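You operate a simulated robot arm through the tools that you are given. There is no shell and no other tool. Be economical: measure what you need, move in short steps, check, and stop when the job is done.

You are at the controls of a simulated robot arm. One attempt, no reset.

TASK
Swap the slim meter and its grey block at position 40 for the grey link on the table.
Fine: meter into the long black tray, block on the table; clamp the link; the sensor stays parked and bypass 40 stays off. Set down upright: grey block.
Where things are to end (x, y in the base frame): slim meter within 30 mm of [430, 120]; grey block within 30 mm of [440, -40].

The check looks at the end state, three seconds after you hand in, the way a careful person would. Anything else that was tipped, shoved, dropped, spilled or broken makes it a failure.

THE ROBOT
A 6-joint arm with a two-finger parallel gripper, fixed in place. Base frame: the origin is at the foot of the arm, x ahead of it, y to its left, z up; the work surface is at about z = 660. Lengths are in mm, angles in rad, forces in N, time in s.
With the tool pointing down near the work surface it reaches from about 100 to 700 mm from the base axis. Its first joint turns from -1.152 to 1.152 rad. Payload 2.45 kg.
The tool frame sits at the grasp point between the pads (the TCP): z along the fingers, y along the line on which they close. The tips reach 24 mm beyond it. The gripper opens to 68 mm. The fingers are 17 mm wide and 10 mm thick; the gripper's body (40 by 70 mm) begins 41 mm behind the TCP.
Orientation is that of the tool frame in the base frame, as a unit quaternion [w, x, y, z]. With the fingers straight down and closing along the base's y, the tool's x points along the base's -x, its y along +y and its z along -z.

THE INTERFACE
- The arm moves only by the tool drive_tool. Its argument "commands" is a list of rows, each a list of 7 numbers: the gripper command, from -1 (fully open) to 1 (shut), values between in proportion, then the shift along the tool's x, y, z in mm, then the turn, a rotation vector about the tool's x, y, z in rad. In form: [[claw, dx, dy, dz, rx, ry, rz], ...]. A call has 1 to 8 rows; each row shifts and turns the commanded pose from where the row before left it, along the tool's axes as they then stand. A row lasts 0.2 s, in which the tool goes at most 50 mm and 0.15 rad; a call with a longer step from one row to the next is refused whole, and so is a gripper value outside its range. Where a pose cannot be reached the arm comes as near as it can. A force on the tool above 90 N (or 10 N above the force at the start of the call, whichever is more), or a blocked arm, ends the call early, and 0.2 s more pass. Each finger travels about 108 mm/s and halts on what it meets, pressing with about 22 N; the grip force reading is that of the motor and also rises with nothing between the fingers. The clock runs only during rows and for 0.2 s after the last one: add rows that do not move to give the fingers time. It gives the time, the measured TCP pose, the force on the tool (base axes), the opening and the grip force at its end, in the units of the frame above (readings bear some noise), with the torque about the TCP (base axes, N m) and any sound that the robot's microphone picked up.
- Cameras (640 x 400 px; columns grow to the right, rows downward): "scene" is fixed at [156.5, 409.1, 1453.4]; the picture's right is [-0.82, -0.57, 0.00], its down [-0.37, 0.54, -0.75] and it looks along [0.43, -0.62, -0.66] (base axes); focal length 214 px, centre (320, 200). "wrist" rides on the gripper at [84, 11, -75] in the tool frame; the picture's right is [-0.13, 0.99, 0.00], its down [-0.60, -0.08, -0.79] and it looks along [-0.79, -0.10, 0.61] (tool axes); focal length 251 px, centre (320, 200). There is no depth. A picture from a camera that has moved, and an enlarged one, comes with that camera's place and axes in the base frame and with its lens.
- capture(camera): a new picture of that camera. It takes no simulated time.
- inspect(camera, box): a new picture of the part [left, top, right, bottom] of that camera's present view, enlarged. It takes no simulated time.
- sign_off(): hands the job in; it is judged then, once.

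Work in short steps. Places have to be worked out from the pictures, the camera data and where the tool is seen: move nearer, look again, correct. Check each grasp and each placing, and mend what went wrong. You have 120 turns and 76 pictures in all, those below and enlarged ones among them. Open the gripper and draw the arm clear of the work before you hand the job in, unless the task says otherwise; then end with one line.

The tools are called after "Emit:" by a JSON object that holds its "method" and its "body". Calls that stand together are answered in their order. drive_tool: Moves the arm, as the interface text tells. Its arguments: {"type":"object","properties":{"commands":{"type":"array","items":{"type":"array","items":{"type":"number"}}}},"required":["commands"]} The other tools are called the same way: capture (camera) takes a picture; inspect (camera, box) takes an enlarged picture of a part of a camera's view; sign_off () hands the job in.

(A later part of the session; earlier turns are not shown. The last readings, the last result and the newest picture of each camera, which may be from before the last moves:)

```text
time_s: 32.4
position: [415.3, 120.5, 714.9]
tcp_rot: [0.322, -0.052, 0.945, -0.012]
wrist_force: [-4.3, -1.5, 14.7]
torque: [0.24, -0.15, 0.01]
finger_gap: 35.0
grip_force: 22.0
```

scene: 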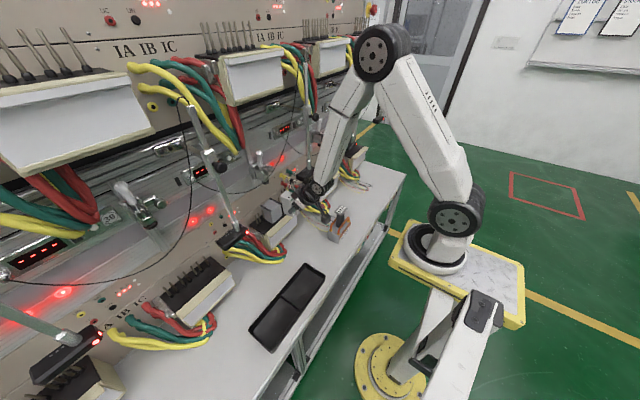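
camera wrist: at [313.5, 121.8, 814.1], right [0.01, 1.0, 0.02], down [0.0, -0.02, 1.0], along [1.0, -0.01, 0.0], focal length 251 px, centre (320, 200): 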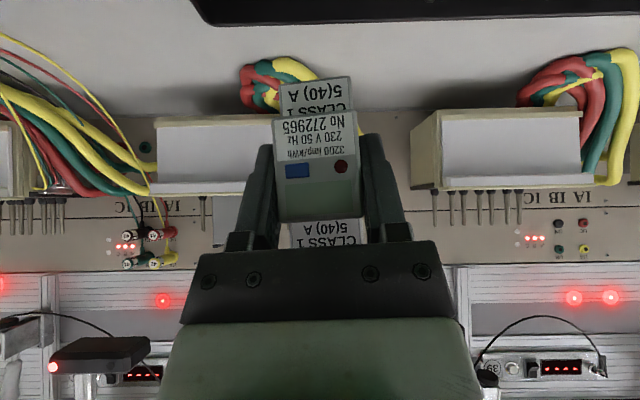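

Contact with the tray floor (≈15 N up). I check and then release.

Emit:
{"method": "drive_tool", "body": {"commands": [[0.2, -0.6, 0, -0.8, 0, 0, 0], [-0.6, 0, 0, 0, 0, 0, 0], [-0.6, 0, 0, 0, 0, 0, 0]]}}

Emit:
{"method": "capture", "body": {"camera": "wrist"}}

```text
time_s: 33.2
position: [413.3, 120.1, 716.7]
tcp_rot: [0.32, -0.053, 0.946, -0.012]
wrist_force: [0.3, 1.0, 0.2]
torque: [-0.01, 0.01, 0.0]
finger_gap: 54.3
grip_force: 0.0
```

```text
35 pictures are left
camera wrist: at [300.9, 121.6, 724.5], right [0.01, 1.0, 0.02], down [0.0, -0.02, 1.0], along [1.0, -0.01, 0.0], focal length 251 px, centre (320, 200)
```

wrist: 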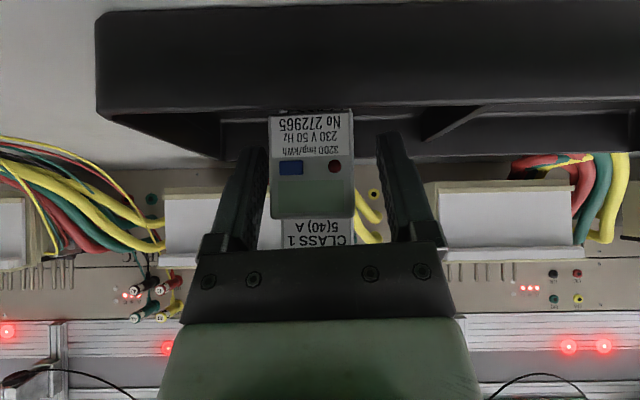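

Meter stands upright in the tray. I withdraw back and up.

Emit:
{"method": "drive_tool", "body": {"commands": [[-1, 0, 0, -25, 0, 0, 0], [-1, 0, 0, -30, 0, 0, 0], [-1, -20, -2, -36, 0, 0, 0], [-1, -24, -2, -32, 0, 0, 0], [-1, -24, -2, -32, 0, 0, 0], [-1, -24, -2, -32, 0, 0, 0]]}}

Emit:
{"method": "inspect", "body": {"camera": "scene", "box": [220, 170, 380, 370]}}

```text
time_s: 34.6
position: [392.2, 134.4, 909.0]
tcp_rot: [0.32, -0.052, 0.946, -0.012]
wrist_force: [-0.2, -0.2, 0.0]
torque: [0.0, 0.02, 0.0]
finger_gap: 68.2
grip_force: 0.0
out of reach, approached as far as the arm can: row 5, 6
```

```text
2.00 times, centred on (300, 270) of scene
camera zoom: at [156.5, 409.1, 1453.4], right [-0.82, -0.57, 0.0], down [-0.37, 0.54, -0.75], along [0.43, -0.62, -0.66], focal length 429 px, centre (360, 60)
```

zoom: 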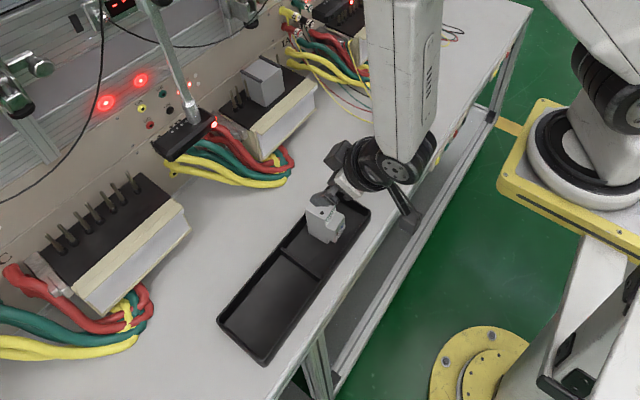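

Meter is placed. Next the block: y centre ≈0.5, front x≈645, top z≈885, with neighbouring pins at x≈694 to avoid. I move in front of it and straighten the yaw.

Emit:
{"method": "drive_tool", "body": {"commands": [[-1, -24, -25.4, 22, 0, 0, 0], [-1, -24, -25.4, 22, 0, 0, 0], [-1, -24, -25.4, 22, 0, 0, 0], [-1, -24, -25.4, 22, 0, 0, 0], [-1, -24, -25.4, 22, 0, 0, 0], [-1, -24, -25.4, 22, 0, 0, 0], [-1, 0, 0, 0, 0.01, 0, 0.1]]}}

Emit:
{"method": "capture", "body": {"camera": "wrist"}}

```text
time_s: 36.2
position: [599.4, 1.0, 898.6]
tcp_rot: [0.321, -0.004, 0.947, -0.001]
wrist_force: [-0.2, 0.7, 0.7]
torque: [-0.02, -0.01, -0.01]
finger_gap: 68.3
grip_force: 0.0
```

```text
33 pictures are left
camera wrist: at [488.2, 11.1, 907.8], right [0.1, 0.99, 0.07], down [0.0, -0.07, 1.0], along [1.0, -0.1, -0.01], focal length 251 px, centre (320, 200)
```

wrist: 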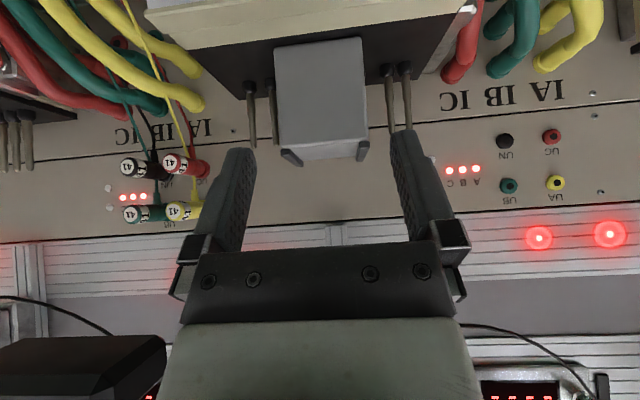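

Aligned with yaw 0. I advance with open fingers either side of the block, stopping ahead of the pins.

Emit:
{"method": "drive_tool", "body": {"commands": [[-1, -9, 0, 14.7, 0, 0, 0], [-1, -9, 0, 14.7, 0, 0, 0], [-1, -9, 0, 14.7, 0, 0, 0]]}}

Emit:
{"method": "capture", "body": {"camera": "wrist"}}

Emit:
{"method": "inspect", "body": {"camera": "scene", "box": [245, 160, 325, 240]}}

```text
time_s: 37.0
position: [646.7, 0.5, 879.7]
tcp_rot: [0.32, -0.003, 0.947, -0.001]
wrist_force: [-0.3, 0.3, 0.8]
torque: [-0.02, -0.02, 0.01]
finger_gap: 68.1
grip_force: 0.1
```

```text
32 pictures are left
camera wrist: at [535.8, 10.9, 889.1], right [0.1, 0.99, 0.07], down [0.0, -0.07, 1.0], along [1.0, -0.1, -0.01], focal length 251 px, centre (320, 200)
```

wrist: 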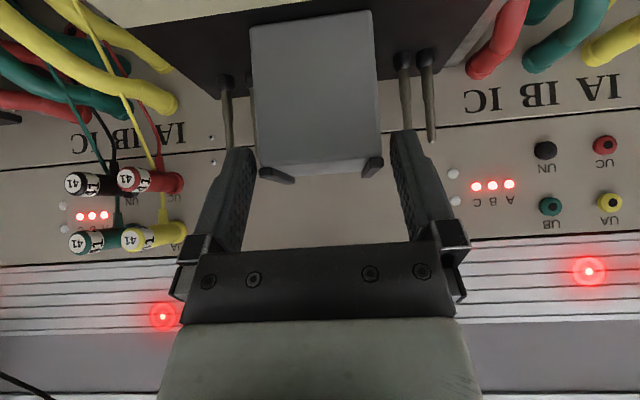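

```text
5.00 times, centred on (285, 200) of scene
camera zoom: at [156.5, 409.1, 1453.4], right [-0.82, -0.57, 0.0], down [-0.37, 0.54, -0.75], along [0.43, -0.62, -0.66], focal length 1072 px, centre (495, 200)
```

zoom: 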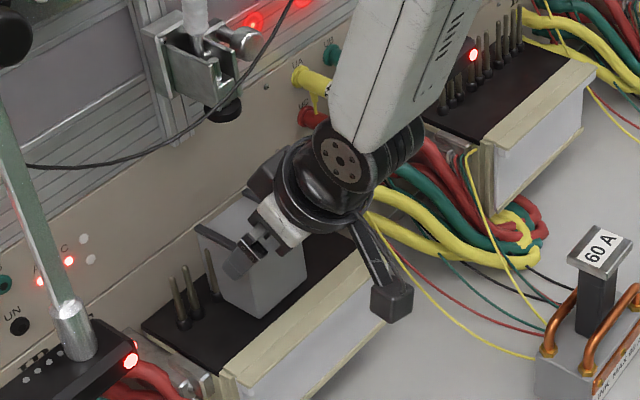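

Emit:
{"method": "drive_tool", "body": {"commands": [[-1, -8, 0, 15, 0, 0, 0], [-0.6, 0, 0, 0, 0, 0, 0], [1, 0, 0, 0, 0, 0, 0], [1, 0, 0, 0, 0, 0, 0]]}}

```text
time_s: 38.0
position: [662.9, -1.4, 872.9]
tcp_rot: [0.32, -0.003, 0.947, -0.002]
wrist_force: [1.0, 0.3, 0.3]
torque: [0.09, -0.02, 0.01]
finger_gap: 60.1
grip_force: 22.0
```

Gripped at 60 mm. I lift slowly straight up off the pins.

Emit:
{"method": "drive_tool", "body": {"commands": [[1, -4.8, 0, -6.4, 0, 0, 0], [1, -4.8, 0, -6.4, 0, 0, 0], [1, -4.8, 0, -6.4, 0, 0, 0]]}}

Emit:
{"method": "inspect", "body": {"camera": "scene", "box": [245, 160, 325, 240]}}

```text
time_s: 38.8
position: [663.3, 1.6, 895.3]
tcp_rot: [0.32, -0.004, 0.947, 0.0]
wrist_force: [0.3, 0.2, -2.4]
torque: [0.02, 0.06, 0.0]
finger_gap: 59.9
grip_force: 21.9
```

```text
5.00 times, centred on (285, 200) of scene
camera zoom: at [156.6, 409.1, 1453.4], right [-0.82, -0.57, 0.0], down [-0.37, 0.54, -0.75], along [0.43, -0.62, -0.66], focal length 1072 px, centre (495, 200)
```

zoom: 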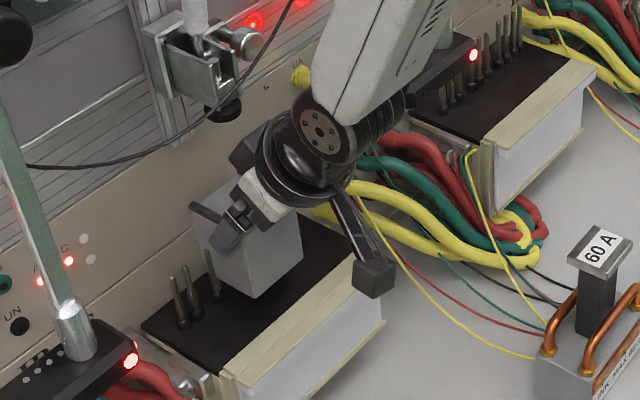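

Emit:
{"method": "drive_tool", "body": {"commands": [[1, -4.8, 0, -6.4, 0, 0, 0], [1, -4.8, 0, -6.4, 0, 0, 0], [1, -4.8, 0, -6.4, 0, 0, 0], [1, -4.8, 0, -6.4, 0, 0, 0], [1, -4.8, 0, -6.4, 0, 0, 0]]}}

Emit:
{"method": "inspect", "body": {"camera": "scene", "box": [245, 160, 325, 240]}}

Emit:
{"method": "capture", "body": {"camera": "wrist"}}

```text
time_s: 40.0
position: [664.2, 0.2, 939.1]
tcp_rot: [0.322, -0.003, 0.947, -0.001]
wrist_force: [-4.0, -0.2, -0.9]
torque: [0.04, -0.16, -0.09]
finger_gap: 59.8
grip_force: 22.3
```

```text
5.00 times, centred on (285, 200) of scene
camera zoom: at [156.5, 409.1, 1453.4], right [-0.82, -0.57, 0.0], down [-0.37, 0.54, -0.75], along [0.43, -0.62, -0.66], focal length 1072 px, centre (495, 200)
```

zoom: 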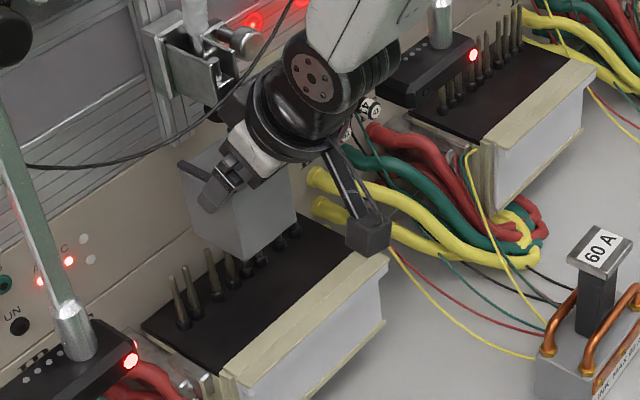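

```text
28 pictures are left
camera wrist: at [551.6, 11.3, 947.2], right [0.1, 0.99, 0.07], down [0.0, -0.07, 1.0], along [1.0, -0.1, 0.0], focal length 251 px, centre (320, 200)
```

wrist: 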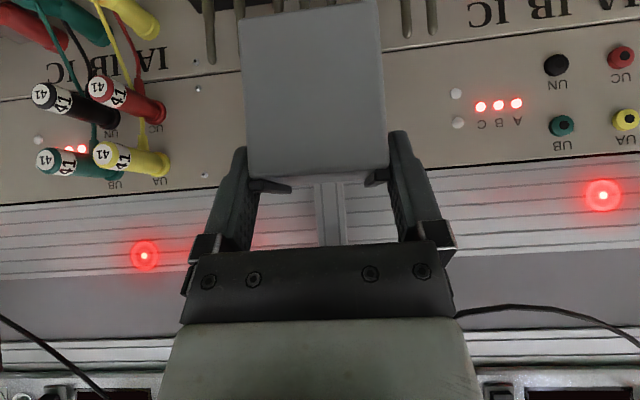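

Block bottom is just above pin-tip height (~874 vs ~868). I rise a little more while easing back, then draw out.

Emit:
{"method": "drive_tool", "body": {"commands": [[1, -0.5, 0, -8, 0, 0, 0], [1, 14.6, 0, -13.7, 0, 0, 0], [1, 15.8, 0, -12.1, 0, 0, 0], [1, 15.8, 0, -12.1, 0, 0, 0], [1, 15.8, 0, -12.1, 0, 0, 0], [1, 15.8, 0, -12.1, 0, 0, 0]]}}

Emit:
{"method": "inspect", "body": {"camera": "scene", "box": [245, 160, 365, 250]}}

```text
time_s: 41.4
position: [559.1, 0.8, 946.7]
tcp_rot: [0.321, -0.004, 0.947, -0.001]
wrist_force: [-0.1, 0.2, -2.0]
torque: [0.0, 0.01, 0.01]
finger_gap: 59.8
grip_force: 21.7
```

```text
4.44 times, centred on (305, 205) of scene
camera zoom: at [156.6, 409.1, 1453.4], right [-0.82, -0.57, 0.0], down [-0.37, 0.54, -0.75], along [0.43, -0.62, -0.66], focal length 953 px, centre (387, 178)
```

zoom: 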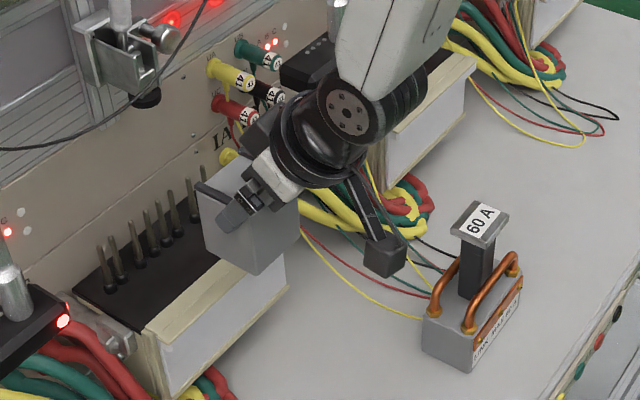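

The block is free. I carry it toward (440,−40), descending in stages (TCP target about x 420, z 723).

Emit:
{"method": "drive_tool", "body": {"commands": [[1, 27.7, -20, -21.2, 0, 0, 0], [1, 27.7, -20, -21.2, 0, 0, 0], [1, 32.2, 0, 25.5, 0, 0, 0], [1, 32.2, 0, 25.5, 0, 0, 0], [1, 32.2, 0, 25.5, 0, 0, 0], [1, 32.2, 0, 25.5, 0, 0, 0]]}}

Emit:
{"method": "capture", "body": {"camera": "wrist"}}

Emit:
{"method": "inspect", "body": {"camera": "scene", "box": [255, 180, 375, 290]}}

```text
time_s: 42.8
position: [450.1, -42.4, 785.6]
tcp_rot: [0.322, -0.004, 0.947, -0.001]
wrist_force: [0.9, -0.1, -2.2]
torque: [0.05, 0.02, 0.01]
finger_gap: 59.9
grip_force: 22.2
```

```text
26 pictures are left
camera wrist: at [337.7, -31.3, 795.5], right [0.1, 0.99, 0.07], down [0.0, -0.07, 1.0], along [1.0, -0.1, 0.0], focal length 251 px, centre (320, 200)
```

wrist: 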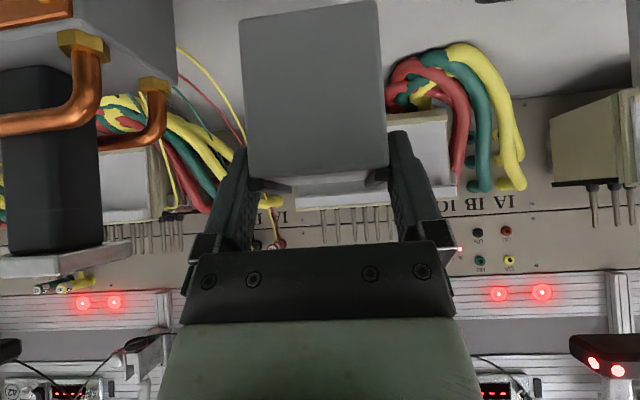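

```text
3.64 times, centred on (315, 235) of scene
camera zoom: at [156.6, 409.1, 1453.4], right [-0.82, -0.57, 0.0], down [-0.37, 0.54, -0.75], along [0.43, -0.62, -0.66], focal length 780 px, centre (338, 73)
```

zoom: 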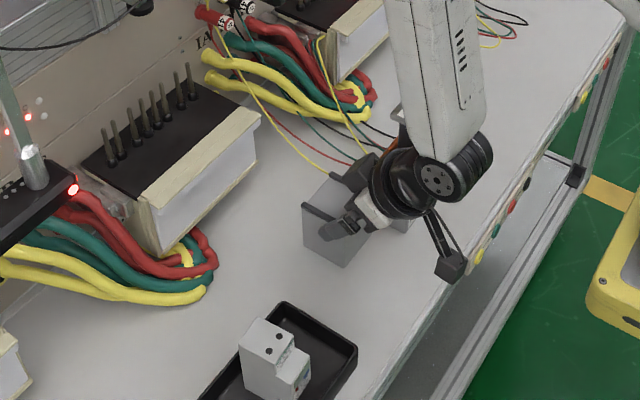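

Clear of the link (its near side y≈−133). I continue down to just above the table.

Emit:
{"method": "drive_tool", "body": {"commands": [[1, 28.9, 1, 13, 0, 0, 0], [1, 28.9, 1, 13, 0, 0, 0], [1, 2.4, 0, 3.2, 0, 0, 0], [1, 2.4, 0, 3.2, 0, 0, 0]]}}

Emit:
{"method": "inspect", "body": {"camera": "scene", "box": [270, 200, 370, 280]}}

```text
time_s: 43.8
position: [420.2, -40.6, 723.6]
tcp_rot: [0.322, -0.005, 0.947, 0.0]
wrist_force: [0.5, -2.1, 18.6]
torque: [0.32, -0.19, 0.1]
finger_gap: 60.0
grip_force: 21.7
```

```text
5.00 times, centred on (320, 240) of scene
camera zoom: at [156.3, 409.0, 1453.4], right [-0.82, -0.57, 0.0], down [-0.37, 0.54, -0.75], along [0.43, -0.62, -0.66], focal length 1072 px, centre (320, 0)
```

zoom: 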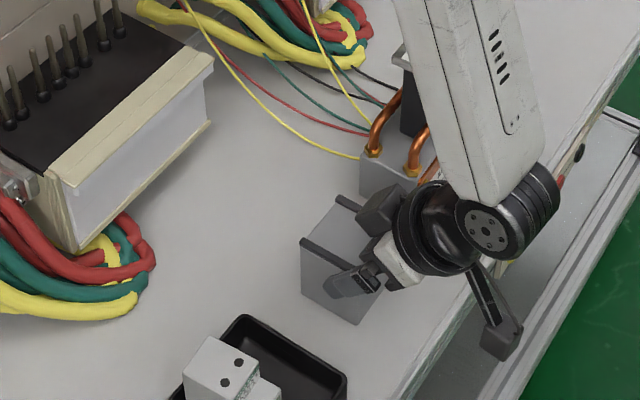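

Block rests on the table at the predicted height; its back edge is x≈470, so the centre is ≈(437,−40). I release and withdraw along the fingers.

Emit:
{"method": "drive_tool", "body": {"commands": [[0.6, -0.5, 0, -0.6, 0, 0, 0], [-1, 0, 0, 0, 0, 0, 0], [-1, 0, 0, -20, 0, 0, 0], [-1, 0, 0, -30, 0, 0, 0], [-1, -20, 0, -36, 0, 0, 0], [-1, -24, 0, -32, 0, 0, 0], [-1, -24, 0, -32, 0, 0, 0]]}}

Emit:
{"method": "inspect", "body": {"camera": "scene", "box": [260, 190, 380, 300]}}

```text
time_s: 45.4
position: [403.3, -46.1, 865.5]
tcp_rot: [0.32, -0.004, 0.947, 0.0]
wrist_force: [-0.5, 0.6, 0.1]
torque: [-0.03, -0.04, -0.02]
finger_gap: 68.2
grip_force: 0.1
out of reach, approached as far as the arm can: row 7
```

```text
3.64 times, centred on (320, 245) of scene
camera zoom: at [156.5, 409.1, 1453.4], right [-0.82, -0.57, 0.0], down [-0.37, 0.54, -0.75], along [0.43, -0.62, -0.66], focal length 780 px, centre (320, 36)
```

zoom: 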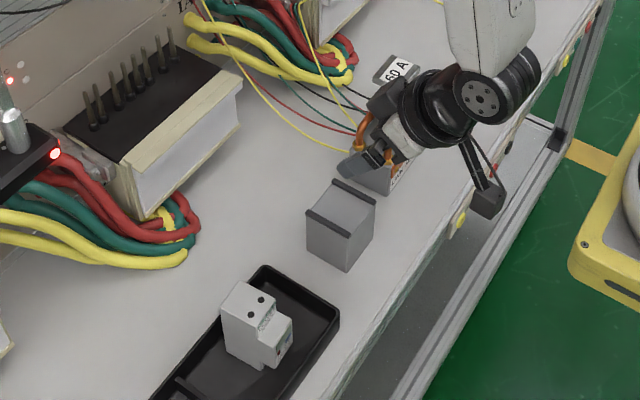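

Block is upright at ≈(440,−41). Before fetching the link, I test in front of position 40 whether a steeper tilt can be reached in-plane (y≈0), since the clamp limits headroom.

Emit:
{"method": "drive_tool", "body": {"commands": [[-1, -30, 12, 15, 0, 0, 0], [-1, -35, 12, 10, 0, 0, 0], [-1, -35, 12, 20, 0, 0, 0], [-1, -35, 10, 25, 0, 0, 0], [-1, -10, 0, 10, 0, -0.12, 0], [-1, 0, 0, 0, 0, -0.12, 0]]}}

Emit:
{"method": "inspect", "body": {"camera": "scene", "box": [245, 150, 385, 260]}}

```text
time_s: 46.8
position: [568.8, 1.6, 891.1]
tcp_rot: [0.432, -0.004, 0.902, -0.001]
wrist_force: [0.5, 0.6, 0.2]
torque: [0.01, -0.01, 0.01]
finger_gap: 67.9
grip_force: 0.0
```

```text
3.64 times, centred on (315, 205) of scene
camera zoom: at [156.6, 409.1, 1453.4], right [-0.82, -0.57, 0.0], down [-0.37, 0.54, -0.75], along [0.43, -0.62, -0.66], focal length 780 px, centre (338, 182)
```

zoom: 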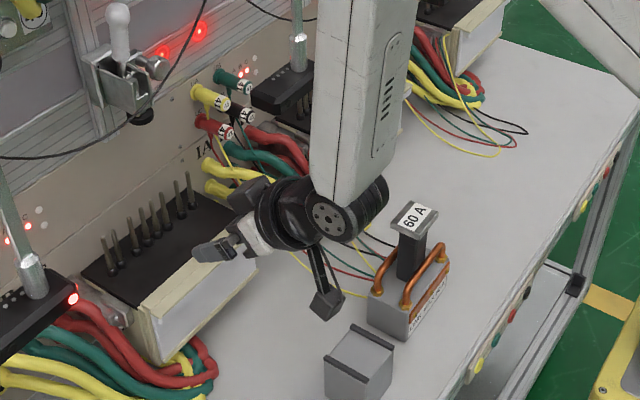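

51° works here. I push the test further to about 78°.

Emit:
{"method": "drive_tool", "body": {"commands": [[-1, 0, 0, 0, 0, -0.12, 0], [-1, 0, 0, 0, 0, -0.12, 0], [-1, 0, 0, 0, 0, -0.12, 0], [-1, 0, 0, 0, 0, -0.12, 0]]}}

Emit:
{"method": "capture", "body": {"camera": "wrist"}}

```text
time_s: 47.8
position: [567.7, 0.8, 891.1]
tcp_rot: [0.635, -0.004, 0.773, 0.001]
wrist_force: [-0.1, -0.1, 0.8]
torque: [0.0, -0.01, -0.01]
finger_gap: 67.9
grip_force: 0.0
```

```text
21 pictures are left
camera wrist: at [477.9, 12.0, 822.8], right [0.02, 0.99, 0.12], down [-0.66, -0.08, 0.75], along [0.75, -0.09, 0.65], focal length 251 px, centre (320, 200)
```

wrist: 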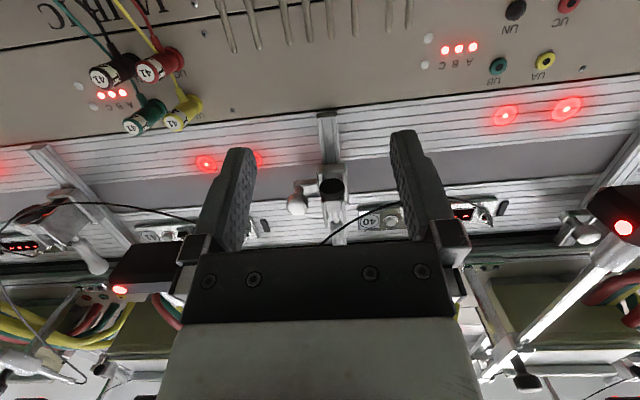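

Steep tilt is reachable when kept in-plane. Foot bottom measured at about (680,1,982). I now untilt to ~45° and head for the link.

Emit:
{"method": "drive_tool", "body": {"commands": [[-1, 0, 0, -20, 0, 0.145, 0], [-1, 0, 0, -20, 0, 0.145, 0], [-1, 0, 0, -20, 0, 0.145, 0], [-1, 0, 0, -20, 0, 0.145, 0]]}}

```text
time_s: 48.8
position: [494.1, 1.6, 922.4]
tcp_rot: [0.384, -0.004, 0.923, -0.001]
wrist_force: [0.0, 0.3, -0.7]
torque: [-0.03, 0.01, -0.03]
finger_gap: 68.2
grip_force: 0.0
```

Emit:
{"method": "drive_tool", "body": {"commands": [[-1, 22.8, -38, -5.3, 0, 0, 0], [-1, 22.8, -38, -5.3, 0, 0, 0], [-1, 22.8, -38, -5.3, 0, 0, 0], [-1, 22.8, -38, -5.3, 0, 0, 0], [-1, 22.8, -38, -5.3, 0, 0, 0]]}}

Emit:
{"method": "capture", "body": {"camera": "wrist"}}

```text
time_s: 50.0
position: [397.4, -190.7, 860.4]
tcp_rot: [0.387, -0.004, 0.922, 0.0]
wrist_force: [0.5, -0.2, 0.8]
torque: [0.01, 0.0, 0.03]
finger_gap: 68.0
grip_force: 0.1
```

```text
20 pictures are left
camera wrist: at [285.6, -181.0, 853.4], right [0.08, 0.99, 0.09], down [-0.14, -0.08, 0.99], along [0.99, -0.09, 0.13], focal length 251 px, centre (320, 200)
```

wrist: 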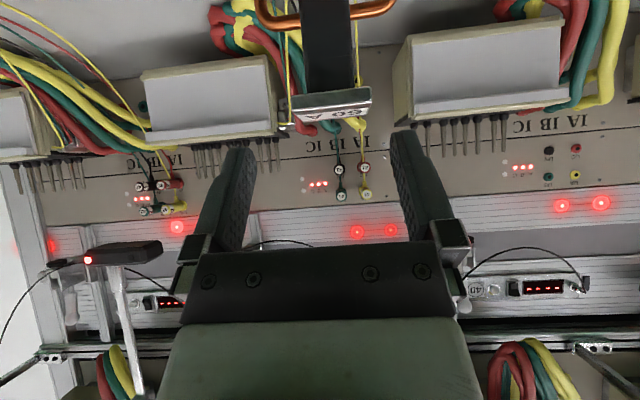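

Link stem is ≈31 mm wide at y≈−183, free between z 773 (loop tops) and 808 (plate). The clamp needs a steep tilt, so I test ~68° here.

Emit:
{"method": "drive_tool", "body": {"commands": [[-1, 12, 0, 0, 0, -0.13, 0], [-1, 12, 2, 0, 0, -0.13, 0], [-1, 12, 2, 0, 0, -0.13, 0]]}}

```text
time_s: 50.8
position: [375.8, -187.1, 832.9]
tcp_rot: [0.559, -0.003, 0.829, 0.0]
wrist_force: [0.4, -0.5, -0.7]
torque: [0.02, -0.01, 0.01]
finger_gap: 67.9
grip_force: 0.0
```

68° is reachable here. I descend to stem height and approach partly, then check alignment.

Emit:
{"method": "drive_tool", "body": {"commands": [[-1, 36, 4, 25, 0, 0, 0], [-1, -8.4, 0, 20.7, 0, 0, 0]]}}

Emit:
{"method": "inspect", "body": {"camera": "scene", "box": [295, 180, 385, 260]}}

Emit:
{"method": "capture", "body": {"camera": "wrist"}}

```text
time_s: 51.4
position: [407.1, -182.0, 788.5]
tcp_rot: [0.558, -0.004, 0.83, 0.001]
wrist_force: [-0.4, -0.4, 0.5]
torque: [-0.01, 0.03, -0.02]
finger_gap: 67.9
grip_force: 0.1
```

```text
5.00 times, centred on (340, 220) of scene
camera zoom: at [156.5, 409.1, 1453.4], right [-0.82, -0.57, 0.0], down [-0.37, 0.54, -0.75], along [0.43, -0.62, -0.66], focal length 1072 px, centre (220, 100)
```

zoom: 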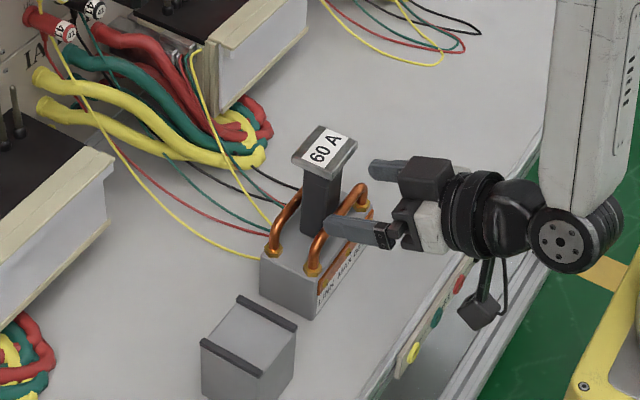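

```text
18 pictures are left
camera wrist: at [306.8, -171.8, 739.5], right [0.04, 0.99, 0.12], down [-0.51, -0.08, 0.86], along [0.86, -0.1, 0.5], focal length 251 px, centre (320, 200)
```

wrist: 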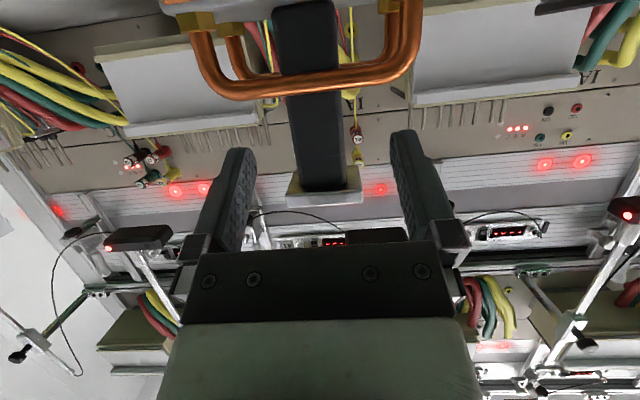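

Well aligned (stem y≈−184.5). I advance 46 mm and close on the stem.

Emit:
{"method": "drive_tool", "body": {"commands": [[-1, -5.8, -1.2, 14.3, 0, 0, 0], [-1, -5.8, -1.2, 14.3, 0, 0, 0], [-1, -5.6, 0, 14, 0, 0, 0], [0.2, 0, 0, 0, 0, 0, 0], [1, 0, 0, 0, 0, 0, 0], [1, 0, 0, 0, 0, 0, 0]]}}

Emit:
{"method": "inspect", "body": {"camera": "scene", "box": [295, 180, 385, 260]}}

```text
time_s: 52.8
position: [454.6, -182.9, 789.5]
tcp_rot: [0.558, -0.004, 0.83, 0.0]
wrist_force: [0.6, 0.7, 0.0]
torque: [0.27, -0.17, -0.07]
finger_gap: 29.8
grip_force: 22.4
```

```text
5.00 times, centred on (340, 220) of scene
camera zoom: at [156.6, 409.1, 1453.4], right [-0.82, -0.57, 0.0], down [-0.37, 0.54, -0.75], along [0.43, -0.62, -0.66], focal length 1072 px, centre (220, 100)
```

zoom: 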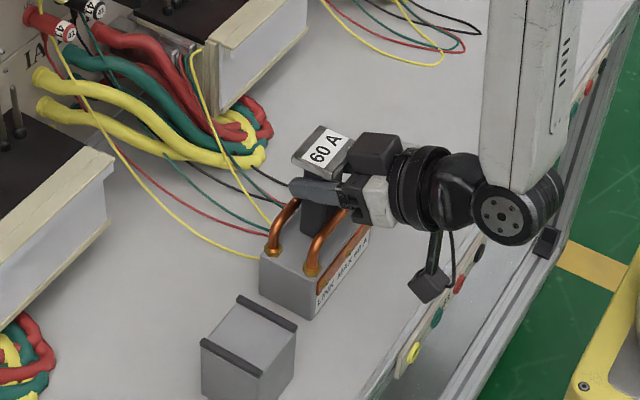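

Link gripped (29.8 mm). I lift it straight up first and check the weight.

Emit:
{"method": "drive_tool", "body": {"commands": [[1, -9.3, 0, -3.8, 0, 0, 0], [1, -23.2, 0, -9.4, 0, 0, 0], [1, -23.2, 0, -9.4, 0, 0, 0], [1, -23.2, 0, -9.4, 0, 0, 0]]}}

```text
time_s: 53.8
position: [453.7, -183.5, 873.8]
tcp_rot: [0.557, -0.004, 0.831, 0.001]
wrist_force: [0.1, 1.2, -3.3]
torque: [-0.02, 0.0, 0.0]
finger_gap: 29.9
grip_force: 22.0
```

Link hangs freely (~3 N). I move forward to x≈510, z≈900, then across to y≈0 — below the sensor bar and clear of it in x.

Emit:
{"method": "drive_tool", "body": {"commands": [[1, -22.5, 0, 21, 0, 0, 0], [1, -22.5, 0, 21, 0, 0, 0], [1, 0, 46, 0, 0, 0, 0], [1, 0, 46, 0, 0, 0, 0], [1, 0, 46, 0, 0, 0, 0], [1, 0, 46, 0, 0, 0, 0]]}}

Emit:
{"method": "capture", "body": {"camera": "wrist"}}

```text
time_s: 55.2
position: [508.1, 1.4, 897.9]
tcp_rot: [0.557, -0.004, 0.83, 0.0]
wrist_force: [0.6, 0.9, -4.2]
torque: [0.01, -0.01, -0.02]
finger_gap: 29.9
grip_force: 21.8
```

```text
16 pictures are left
camera wrist: at [407.8, 11.3, 848.8], right [0.04, 0.99, 0.12], down [-0.5, -0.08, 0.86], along [0.86, -0.1, 0.5], focal length 251 px, centre (320, 200)
```

wrist: 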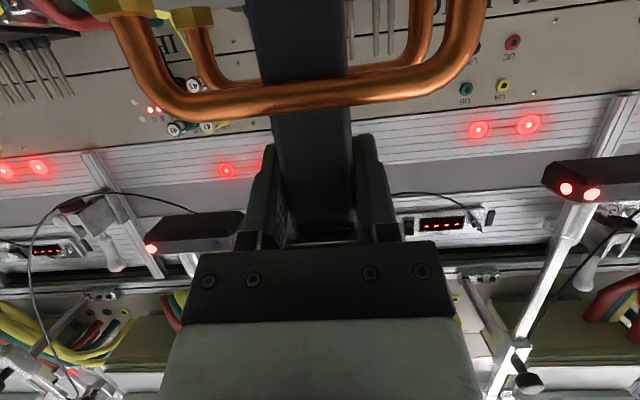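

I bring the link in front of the terminal at TCP ≈(620,1,948), so its top (≈975) would pass under the foot (≈982).

Emit:
{"method": "drive_tool", "body": {"commands": [[1, -28.5, 0, 28.5, 0, 0, 0], [1, -29, 0, 28.5, 0, 0, 0], [1, -29, 0, 28.5, 0, 0, 0]]}}

Emit:
{"method": "inspect", "body": {"camera": "scene", "box": [245, 150, 345, 240]}}

Emit:
{"method": "capture", "body": {"camera": "wrist"}}

```text
time_s: 56.0
position: [621.5, 2.3, 947.1]
tcp_rot: [0.559, -0.005, 0.829, 0.001]
wrist_force: [0.3, 0.9, -3.3]
torque: [0.01, -0.04, 0.0]
finger_gap: 29.9
grip_force: 22.1
```

```text
4.44 times, centred on (295, 195) of scene
camera zoom: at [156.6, 409.1, 1453.4], right [-0.82, -0.57, 0.0], down [-0.37, 0.54, -0.75], along [0.43, -0.62, -0.66], focal length 953 px, centre (431, 222)
```

zoom: 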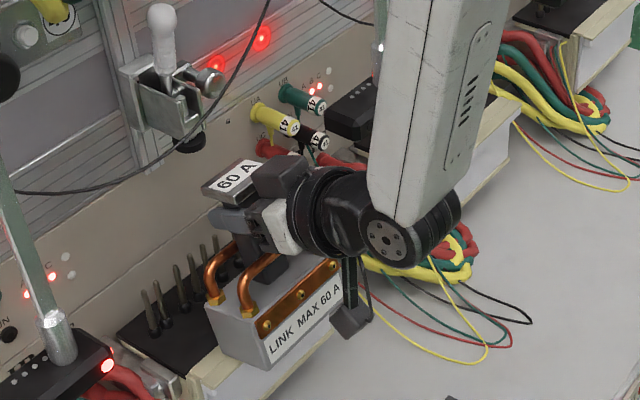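

```text
14 pictures are left
camera wrist: at [520.1, 12.9, 897.6], right [0.04, 0.99, 0.12], down [-0.51, -0.08, 0.86], along [0.86, -0.09, 0.5], focal length 251 px, centre (320, 200)
```

wrist: 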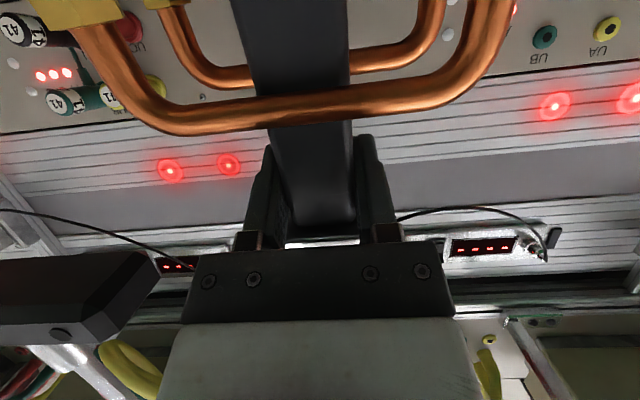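

Link passes just under the foot by estimate. I advance slowly, watching for force from the pins or foot.

Emit:
{"method": "drive_tool", "body": {"commands": [[1, -3.8, 0, 9.3, 0, 0, 0], [1, -3.8, 0, 9.3, 0, 0, 0], [1, -1.9, 0, 4.6, 0, 0, 0], [1, -1.9, 0, 4.6, 0, 0, 0], [1, -1.9, 0, 4.6, 0, 0, 0]]}}

```text
time_s: 57.2
position: [656.6, 1.8, 946.2]
tcp_rot: [0.558, -0.004, 0.83, 0.0]
wrist_force: [0.5, -0.3, -3.7]
torque: [-0.05, -0.08, 0.0]
finger_gap: 30.0
grip_force: 21.7
```

No resistance. Continuing in small steps toward TCP x≈675.

Emit:
{"method": "drive_tool", "body": {"commands": [[1, -1.9, 0, 4.6, 0, 0, 0], [1, -1.9, 0, 4.6, 0, 0, 0]]}}

Emit:
{"method": "inspect", "body": {"camera": "scene", "box": [245, 150, 325, 230]}}

```text
time_s: 57.8
position: [665.7, 2.1, 947.0]
tcp_rot: [0.558, -0.003, 0.83, -0.001]
wrist_force: [-0.4, -0.7, -3.7]
torque: [0.0, -0.07, 0.01]
finger_gap: 29.7
grip_force: 22.0
```

```text
5.00 times, centred on (285, 190) of scene
camera zoom: at [156.6, 409.1, 1453.4], right [-0.82, -0.57, 0.0], down [-0.37, 0.54, -0.75], along [0.43, -0.62, -0.66], focal length 1072 px, centre (495, 250)
```

zoom: 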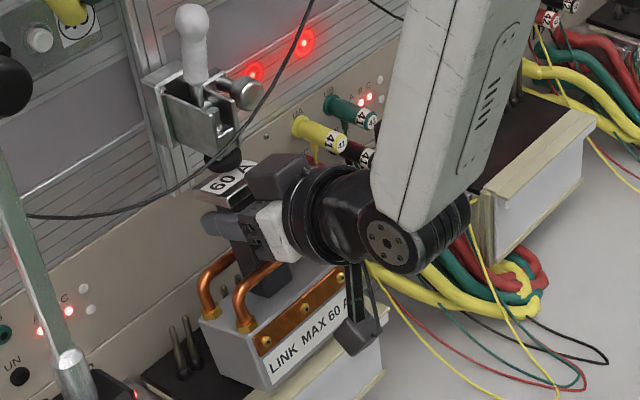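

Link passes the pins freely. I move the last 9 mm to seat position, then lower gently to contact.

Emit:
{"method": "drive_tool", "body": {"commands": [[1, -1.8, -0.8, 4.3, 0, 0, 0], [1, -1.8, -0.7, 4.3, 0, 0, 0], [1, 2.8, 0, 1.1, 0, 0, 0], [1, 2.8, 0, 1.1, 0, 0, 0]]}}

```text
time_s: 58.8
position: [674.6, -0.3, 941.6]
tcp_rot: [0.558, -0.004, 0.83, 0.0]
wrist_force: [-0.8, -0.1, -3.9]
torque: [-0.02, -0.05, 0.0]
finger_gap: 30.1
grip_force: 22.1
```

Emit:
{"method": "drive_tool", "body": {"commands": [[1, 1.9, 0.4, 0.8, 0, 0, 0], [1, 1.9, 0.4, 0.8, 0, 0, 0], [1, 1.9, 0, 0.8, 0, 0, 0]]}}

```text
time_s: 59.6
position: [675.6, 2.4, 935.3]
tcp_rot: [0.559, -0.004, 0.829, 0.001]
wrist_force: [-1.7, -0.5, 2.0]
torque: [0.28, 0.15, 0.08]
finger_gap: 29.8
grip_force: 21.9
```

Contact at TCP z≈935. One more millimetre to confirm seating and then a look.

Emit:
{"method": "drive_tool", "body": {"commands": [[1, 0.9, -1, 0.4, 0, 0, 0], [1, 0.9, 0, 0.4, 0, 0, 0]]}}

Emit:
{"method": "inspect", "body": {"camera": "scene", "box": [245, 150, 325, 230]}}

```text
time_s: 60.2
position: [675.9, 0.7, 934.6]
tcp_rot: [0.56, -0.004, 0.828, 0.001]
wrist_force: [-3.2, 2.8, 15.3]
torque: [0.28, 0.36, 0.02]
finger_gap: 30.1
grip_force: 22.5
```

```text
5.00 times, centred on (285, 190) of scene
camera zoom: at [156.1, 409.2, 1453.4], right [-0.82, -0.57, 0.0], down [-0.37, 0.54, -0.75], along [0.43, -0.62, -0.66], focal length 1072 px, centre (495, 250)
```

zoom: 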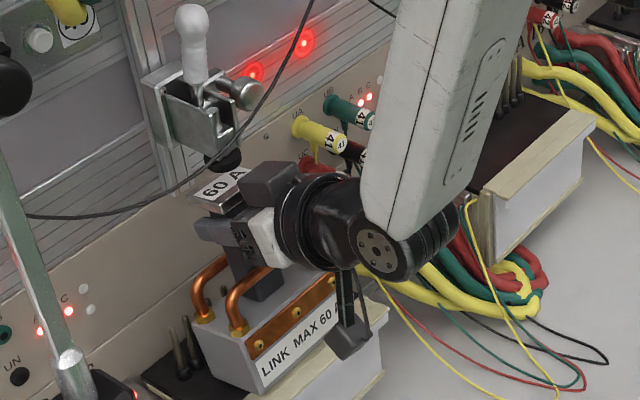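

Seated solidly (15 N). I release and withdraw straight back.

Emit:
{"method": "drive_tool", "body": {"commands": [[0.2, -0.9, 0, -0.4, 0, 0, 0], [-1, 0, 0, 0, 0, 0, 0], [-1, 0, 0, 0, 0, 0, 0], [-1, 7.5, 0, -18.5, 0, 0, 0], [-1, 15, 0, -37, 0, 0, 0], [-1, 15, 0, -37, 0, 0, 0]]}}

Emit:
{"method": "inspect", "body": {"camera": "scene", "box": [245, 140, 325, 240]}}

Emit:
{"method": "capture", "body": {"camera": "wrist"}}

```text
time_s: 61.6
position: [575.9, 0.3, 935.5]
tcp_rot: [0.558, -0.004, 0.83, 0.0]
wrist_force: [0.9, 1.0, 0.0]
torque: [-0.01, -0.02, 0.02]
finger_gap: 68.0
grip_force: 0.0
```

```text
4.00 times, centred on (285, 190) of scene
camera zoom: at [156.6, 409.1, 1453.4], right [-0.82, -0.57, 0.0], down [-0.37, 0.54, -0.75], along [0.43, -0.62, -0.66], focal length 858 px, centre (460, 240)
```

zoom: 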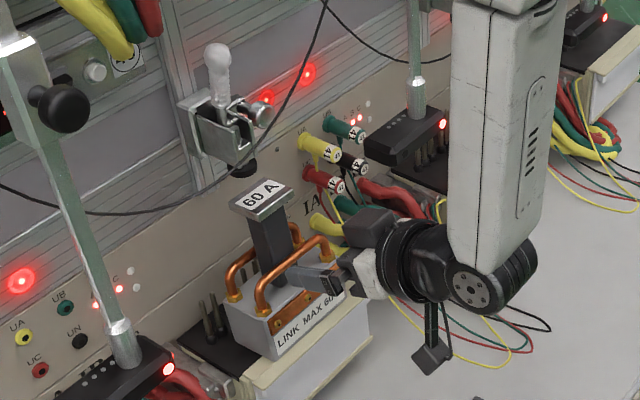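

```text
10 pictures are left
camera wrist: at [474.2, 10.6, 885.6], right [0.04, 0.99, 0.12], down [-0.51, -0.08, 0.86], along [0.86, -0.09, 0.5], focal length 251 px, centre (320, 200)
```

wrist: 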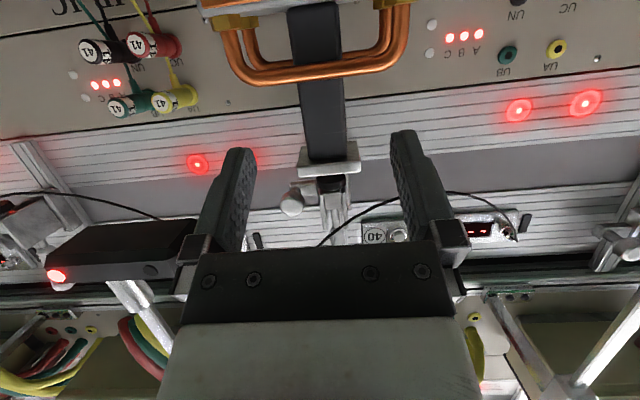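

The link stands, but compared with the foot it looks about 15 mm too far forward. I zoom in to measure.

Emit:
{"method": "inspect", "body": {"camera": "scene", "box": [255, 155, 315, 230]}}

```text
5.33 times, centred on (285, 192) of scene
camera zoom: at [156.6, 409.1, 1453.4], right [-0.82, -0.57, 0.0], down [-0.37, 0.54, -0.75], along [0.43, -0.62, -0.66], focal length 1144 px, centre (507, 240)
```

zoom: 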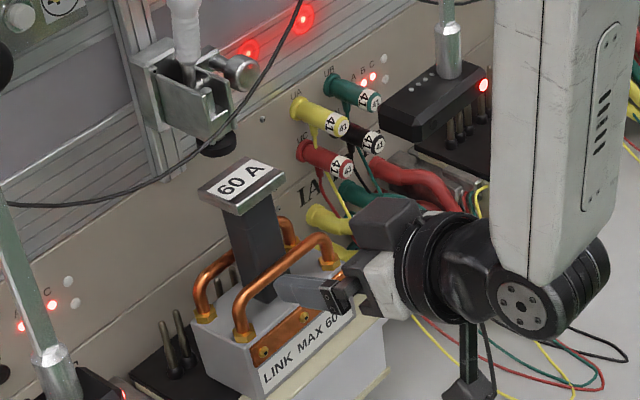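

The link slid ≈14 mm forward when I withdrew (finger tips caught the front loop): its plate centre is at x≈660, y≈2, foot at x≈680. I regrip it, this time approaching and leaving along the finger axis.

Emit:
{"method": "drive_tool", "body": {"commands": [[-1, -29.7, 1.5, -12, 0, 0, 0], [-1, 0, 0, 28, 0, 0, 0], [-1, 0, 0, 29, 0, 0, 0], [-1, 0, 0, 28, 0, 0, 0]]}}

Emit:
{"method": "inspect", "body": {"camera": "scene", "box": [255, 155, 315, 230]}}

```text
time_s: 62.6
position: [654.6, 1.0, 933.1]
tcp_rot: [0.557, -0.004, 0.83, 0.0]
wrist_force: [0.9, -0.5, 0.6]
torque: [-0.02, -0.02, 0.01]
finger_gap: 68.1
grip_force: 0.1
```

```text
5.33 times, centred on (285, 192) of scene
camera zoom: at [156.5, 409.1, 1453.4], right [-0.82, -0.57, 0.0], down [-0.37, 0.54, -0.75], along [0.43, -0.62, -0.66], focal length 1144 px, centre (507, 240)
```

zoom: 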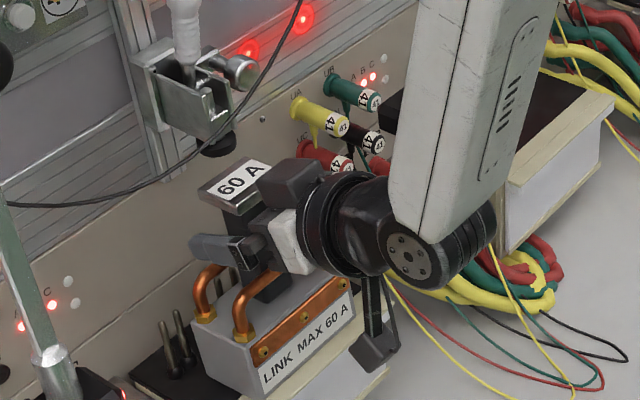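

Fingers straddle the stem properly. I close, lift 4 mm, shift +20 mm in x, and lower.

Emit:
{"method": "drive_tool", "body": {"commands": [[0.3, 0, 0, 0, 0, 0, 0], [1, 0, 0, 0, 0, 0, 0], [1, -3.7, 0, -1.5, 0, 0, 0], [1, -1.9, -0.3, 4.6, 0, 0, 0], [1, -1.9, -0.3, 4.6, 0, 0, 0], [1, -1.9, -0.3, 4.6, 0, 0, 0], [1, -1.9, -0.3, 4.6, 0, 0, 0], [1, 2.4, 0, 1, 0, 0, 0]]}}

```text
time_s: 64.4
position: [674.6, 1.4, 934.1]
tcp_rot: [0.557, -0.004, 0.831, 0.0]
wrist_force: [0.2, -0.1, -5.5]
torque: [0.0, 0.0, -0.01]
finger_gap: 30.3
grip_force: 22.2
```

Emit:
{"method": "drive_tool", "body": {"commands": [[1, 1, 0, 0.4, 0, 0, 0], [1, 1, 0, 0.4, 0, 0, 0]]}}

```text
time_s: 65.0
position: [674.3, 0.9, 933.0]
tcp_rot: [0.558, -0.004, 0.83, 0.0]
wrist_force: [-0.7, -0.5, -2.2]
torque: [0.09, 0.04, 0.05]
finger_gap: 29.9
grip_force: 22.3
```

Near contact; one more millimetre, then release and withdraw along the finger axis.

Emit:
{"method": "drive_tool", "body": {"commands": [[1, 0.7, 0, 0.3, 0, 0, 0], [0.2, -0.3, 0, -0.1, 0, 0, 0], [-1, 0, 0, 0, 0, 0, 0], [-1, 0, 0, 0, 0, 0, 0], [-1, 0, 0, -12, 0, 0, 0], [-1, 0, 0, -12, 0, 0, 0], [-1, 0, 0, -30, 0, 0, 0], [-1, 0, 0, -45, 0, 0, 0]]}}

Emit:
{"method": "inspect", "body": {"camera": "scene", "box": [255, 155, 315, 230]}}

```text
time_s: 66.8
position: [583.9, 0.3, 968.8]
tcp_rot: [0.558, -0.004, 0.83, 0.0]
wrist_force: [0.4, -0.4, 0.4]
torque: [0.03, 0.02, -0.01]
finger_gap: 68.2
grip_force: 0.0
```

```text
5.33 times, centred on (285, 192) of scene
camera zoom: at [156.5, 409.1, 1453.4], right [-0.82, -0.57, 0.0], down [-0.37, 0.54, -0.75], along [0.43, -0.62, -0.66], focal length 1144 px, centre (507, 240)
```

zoom: 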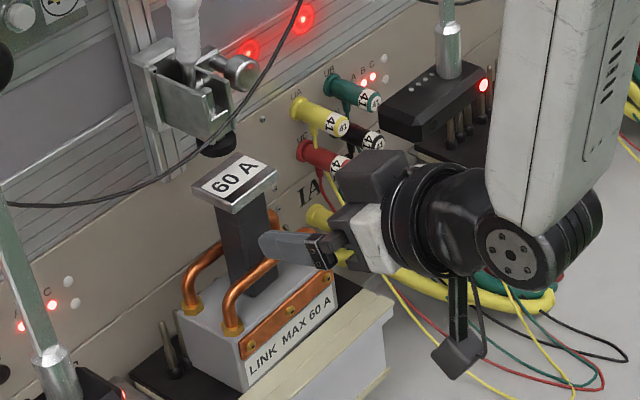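

Link plate is now at x≈670 (it swung slightly in the grip while lifted). I regrip and slide it the last ~10 mm without lifting.

Emit:
{"method": "drive_tool", "body": {"commands": [[-1, 0, 0, 29, 0, 0, 0], [-1, 0.5, 0, 29, 0, 0, 0], [-1, 0.5, 0, 29, 0, 0, 0], [0.3, 0, 0, 0, 0, 0, 0], [1, 0, 0, 0, 0, 0, 0], [1, 0, 0, 0, 0, 0, 0]]}}

```text
time_s: 68.2
position: [662.2, 0.3, 935.8]
tcp_rot: [0.556, -0.004, 0.831, 0.0]
wrist_force: [-0.1, -0.9, 0.0]
torque: [0.05, -0.02, -0.01]
finger_gap: 29.9
grip_force: 21.6
```

Emit:
{"method": "drive_tool", "body": {"commands": [[1, -1.4, 0, 3.4, 0, 0, 0], [1, -1.4, 0, 3.4, 0, 0, 0], [1, -1.5, 0, 3.6, 0, 0, 0], [1, 0, 0, 0, 0, 0, 0], [0.2, 0, 0, 0, 0, 0, 0], [-1, 0, 0, 0, 0, 0, 0], [-1, 0, 0, 0, 0, 0, 0], [-1, 0, 0, -12, 0, 0, 0]]}}

Emit:
{"method": "drive_tool", "body": {"commands": [[-1, 0, 0, -15, 0, 0, 0], [-1, 0, 0, -35, 0, 0, 0], [-1, 0, 0, -40, 0, 0, 0]]}}

Emit:
{"method": "inspect", "body": {"camera": "scene", "box": [255, 155, 315, 230]}}

```text
time_s: 70.0
position: [662.6, 0.8, 941.2]
tcp_rot: [0.557, -0.004, 0.831, 0.0]
wrist_force: [0.7, 0.7, 0.0]
torque: [0.02, 0.01, 0.01]
finger_gap: 68.0
grip_force: 0.0
```

```text
time_s: 70.8
position: [578.3, 0.0, 974.8]
tcp_rot: [0.558, -0.004, 0.83, 0.001]
wrist_force: [0.1, -0.3, 0.5]
torque: [0.0, 0.01, 0.02]
finger_gap: 68.1
grip_force: 0.1
```

```text
5.33 times, centred on (285, 192) of scene
camera zoom: at [156.6, 409.1, 1453.4], right [-0.82, -0.57, 0.0], down [-0.37, 0.54, -0.75], along [0.43, -0.62, -0.66], focal length 1144 px, centre (507, 240)
```

zoom: 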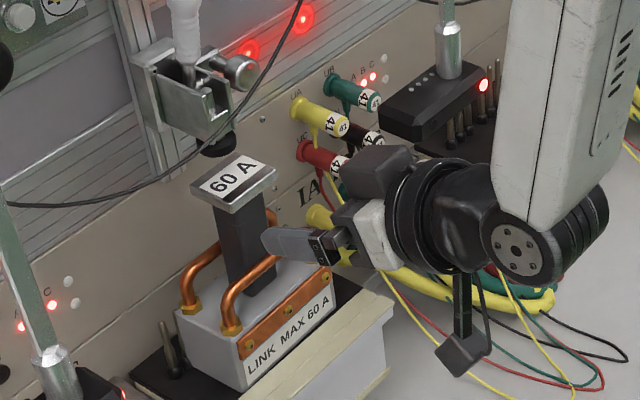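

The slide made no difference, so something is holding the base. I zoom in on the base and pins.

Emit:
{"method": "inspect", "body": {"camera": "scene", "box": [262, 190, 302, 230]}}

```text
10.00 times, centred on (282, 210) of scene
camera zoom: at [156.6, 409.1, 1453.4], right [-0.82, -0.57, 0.0], down [-0.37, 0.54, -0.75], along [0.43, -0.62, -0.66], focal length 2145 px, centre (700, 100)
```

zoom: 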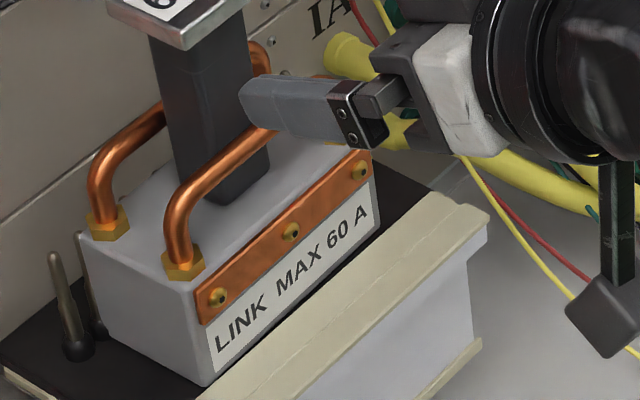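

The base is at x≈637–700 (centre ≈669) and friction just let the stem pivot in the grip. I'll instead push the base's front face with closed fingers, low at z≈842, about 10 mm. First I go down in front.

Emit:
{"method": "drive_tool", "body": {"commands": [[1, 37, 0, 12, 0, 0, 0], [1, 42, 0, 17, 0, 0, 0], [1, 42, 0, 17, 0, 0, 0], [1, 0, 0, 0, 0, 0, 0]]}}

Emit:
{"method": "capture", "body": {"camera": "wrist"}}

```text
time_s: 71.8
position: [574.7, -0.1, 844.1]
tcp_rot: [0.558, -0.005, 0.83, 0.001]
wrist_force: [-0.2, 1.1, 0.0]
torque: [-0.02, 0.0, 0.0]
finger_gap: 0.0
grip_force: 22.4
```

```text
4 pictures are left
camera wrist: at [474.2, 10.4, 795.8], right [0.04, 0.99, 0.12], down [-0.51, -0.08, 0.86], along [0.86, -0.09, 0.5], focal length 251 px, centre (320, 200)
```

wrist: 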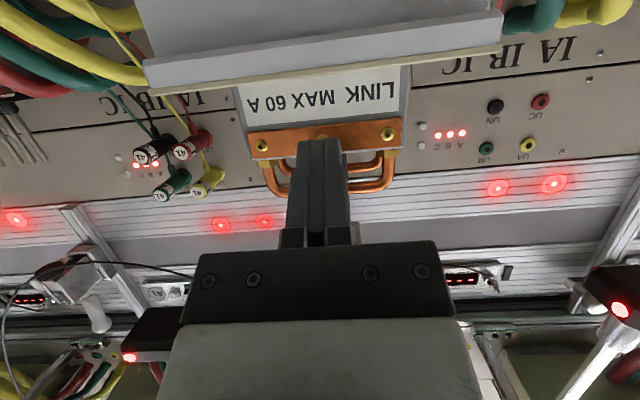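

Fingers are level with the base's front strip and above the lip. I advance to near contact.

Emit:
{"method": "drive_tool", "body": {"commands": [[1, -5.5, 0, 13.4, 0, 0, 0], [1, -5.2, 0, 13, 0, 0, 0], [1, 0, 0, 0, 0, 0, 0]]}}

Emit:
{"method": "drive_tool", "body": {"commands": [[1, -1.1, 0, 2.8, 0, 0, 0]]}}

Emit:
{"method": "drive_tool", "body": {"commands": [[1, -1.1, 0, 2.8, 0, 0, 0]]}}

```text
time_s: 72.6
position: [604.3, 0.2, 843.3]
tcp_rot: [0.558, -0.004, 0.83, 0.0]
wrist_force: [-0.7, -0.1, -0.4]
torque: [0.01, 0.0, 0.01]
finger_gap: 0.0
grip_force: 22.0
```

```text
time_s: 73.0
position: [607.5, -0.6, 843.7]
tcp_rot: [0.558, -0.004, 0.83, 0.0]
wrist_force: [-0.2, -0.6, -0.2]
torque: [-0.01, 0.0, 0.0]
finger_gap: 0.0
grip_force: 22.1
```

```text
time_s: 73.4
position: [610.5, 0.2, 844.9]
tcp_rot: [0.558, -0.003, 0.83, 0.0]
wrist_force: [-0.6, -0.6, -1.0]
torque: [0.0, 0.0, -0.02]
finger_gap: 0.0
grip_force: 21.9
```

Emit:
{"method": "drive_tool", "body": {"commands": [[1, -1.1, 0, 2.8, 0, 0, 0]]}}

Emit:
{"method": "drive_tool", "body": {"commands": [[1, -1.1, 0, 2.8, 0, 0, 0]]}}

Emit:
{"method": "inspect", "body": {"camera": "scene", "box": [255, 165, 305, 230]}}

```text
time_s: 73.8
position: [613.1, -1.1, 844.1]
tcp_rot: [0.557, -0.004, 0.831, 0.001]
wrist_force: [0.4, 0.5, 0.3]
torque: [0.0, 0.01, 0.0]
finger_gap: 0.0
grip_force: 21.8
```

```text
time_s: 74.2
position: [616.6, 0.5, 845.1]
tcp_rot: [0.557, -0.003, 0.831, 0.0]
wrist_force: [-0.5, -0.7, 0.3]
torque: [-0.02, -0.02, 0.0]
finger_gap: 0.0
grip_force: 21.7
```

```text
6.15 times, centred on (280, 198) of scene
camera zoom: at [156.5, 409.1, 1453.4], right [-0.82, -0.57, 0.0], down [-0.37, 0.54, -0.75], along [0.43, -0.62, -0.66], focal length 1320 px, centre (566, 215)
```

zoom: 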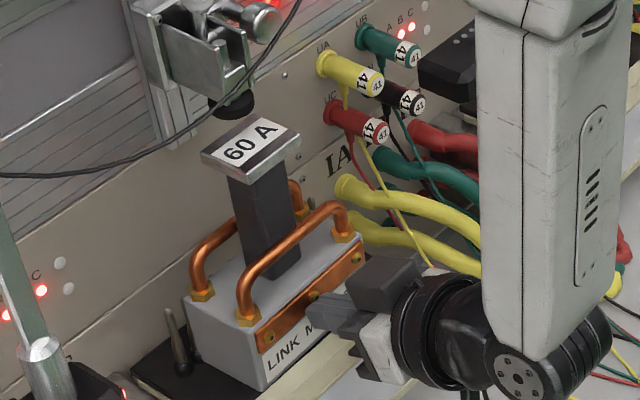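

Tips are just about touching the front strip (TCP 617) and the link hasn't moved yet. I continue pushing in small steps.

Emit:
{"method": "drive_tool", "body": {"commands": [[1, -1.1, 0, 2.8, 0, 0, 0]]}}

Emit:
{"method": "drive_tool", "body": {"commands": [[1, -1.1, 0, 2.8, 0, 0, 0]]}}

Emit:
{"method": "drive_tool", "body": {"commands": [[1, -1.1, 0, 2.8, 0, 0, 0]]}}

```text
time_s: 74.6
position: [618.7, 1.4, 845.0]
tcp_rot: [0.557, -0.004, 0.831, 0.0]
wrist_force: [-6.3, 1.0, 2.4]
torque: [0.0, -0.09, 0.03]
finger_gap: 0.1
grip_force: 21.8
```

```text
time_s: 75.0
position: [619.6, 0.7, 844.5]
tcp_rot: [0.556, -0.005, 0.831, 0.001]
wrist_force: [-20.1, 0.6, 8.8]
torque: [0.0, -0.18, 0.07]
finger_gap: 0.0
grip_force: 21.9
```

```text
time_s: 75.4
position: [622.0, -0.2, 843.3]
tcp_rot: [0.556, -0.004, 0.831, 0.0]
wrist_force: [-36.9, 1.4, 15.5]
torque: [0.03, -0.33, 0.08]
finger_gap: 0.0
grip_force: 22.3
```

The force rises to 37 N without movement: the link is held by the terminal pins, so it is properly seated where it is (pins run under its base, none behind it). I back off and go up in front to close the clamp.

Emit:
{"method": "drive_tool", "body": {"commands": [[1, 7, 0, -18, 0, 0, 0], [-1, 15, 0, -38, 0, 0, 0], [-1, -41.7, 0, -16.9, 0, 0, 0], [-1, -41.7, 0, -16.9, 0, 0, 0], [-1, -41.7, 0, -16.9, 0, 0, 0], [-1, -41.7, 0, -16.9, 0, 0, 0], [-1, -41.7, 0, -16.9, 0, 0, 0]]}}

```text
time_s: 77.0
position: [565.6, -0.4, 1070.3]
tcp_rot: [0.557, -0.004, 0.83, 0.0]
wrist_force: [0.0, -0.9, 0.2]
torque: [-0.02, -0.04, -0.03]
finger_gap: 68.1
grip_force: 0.1
```

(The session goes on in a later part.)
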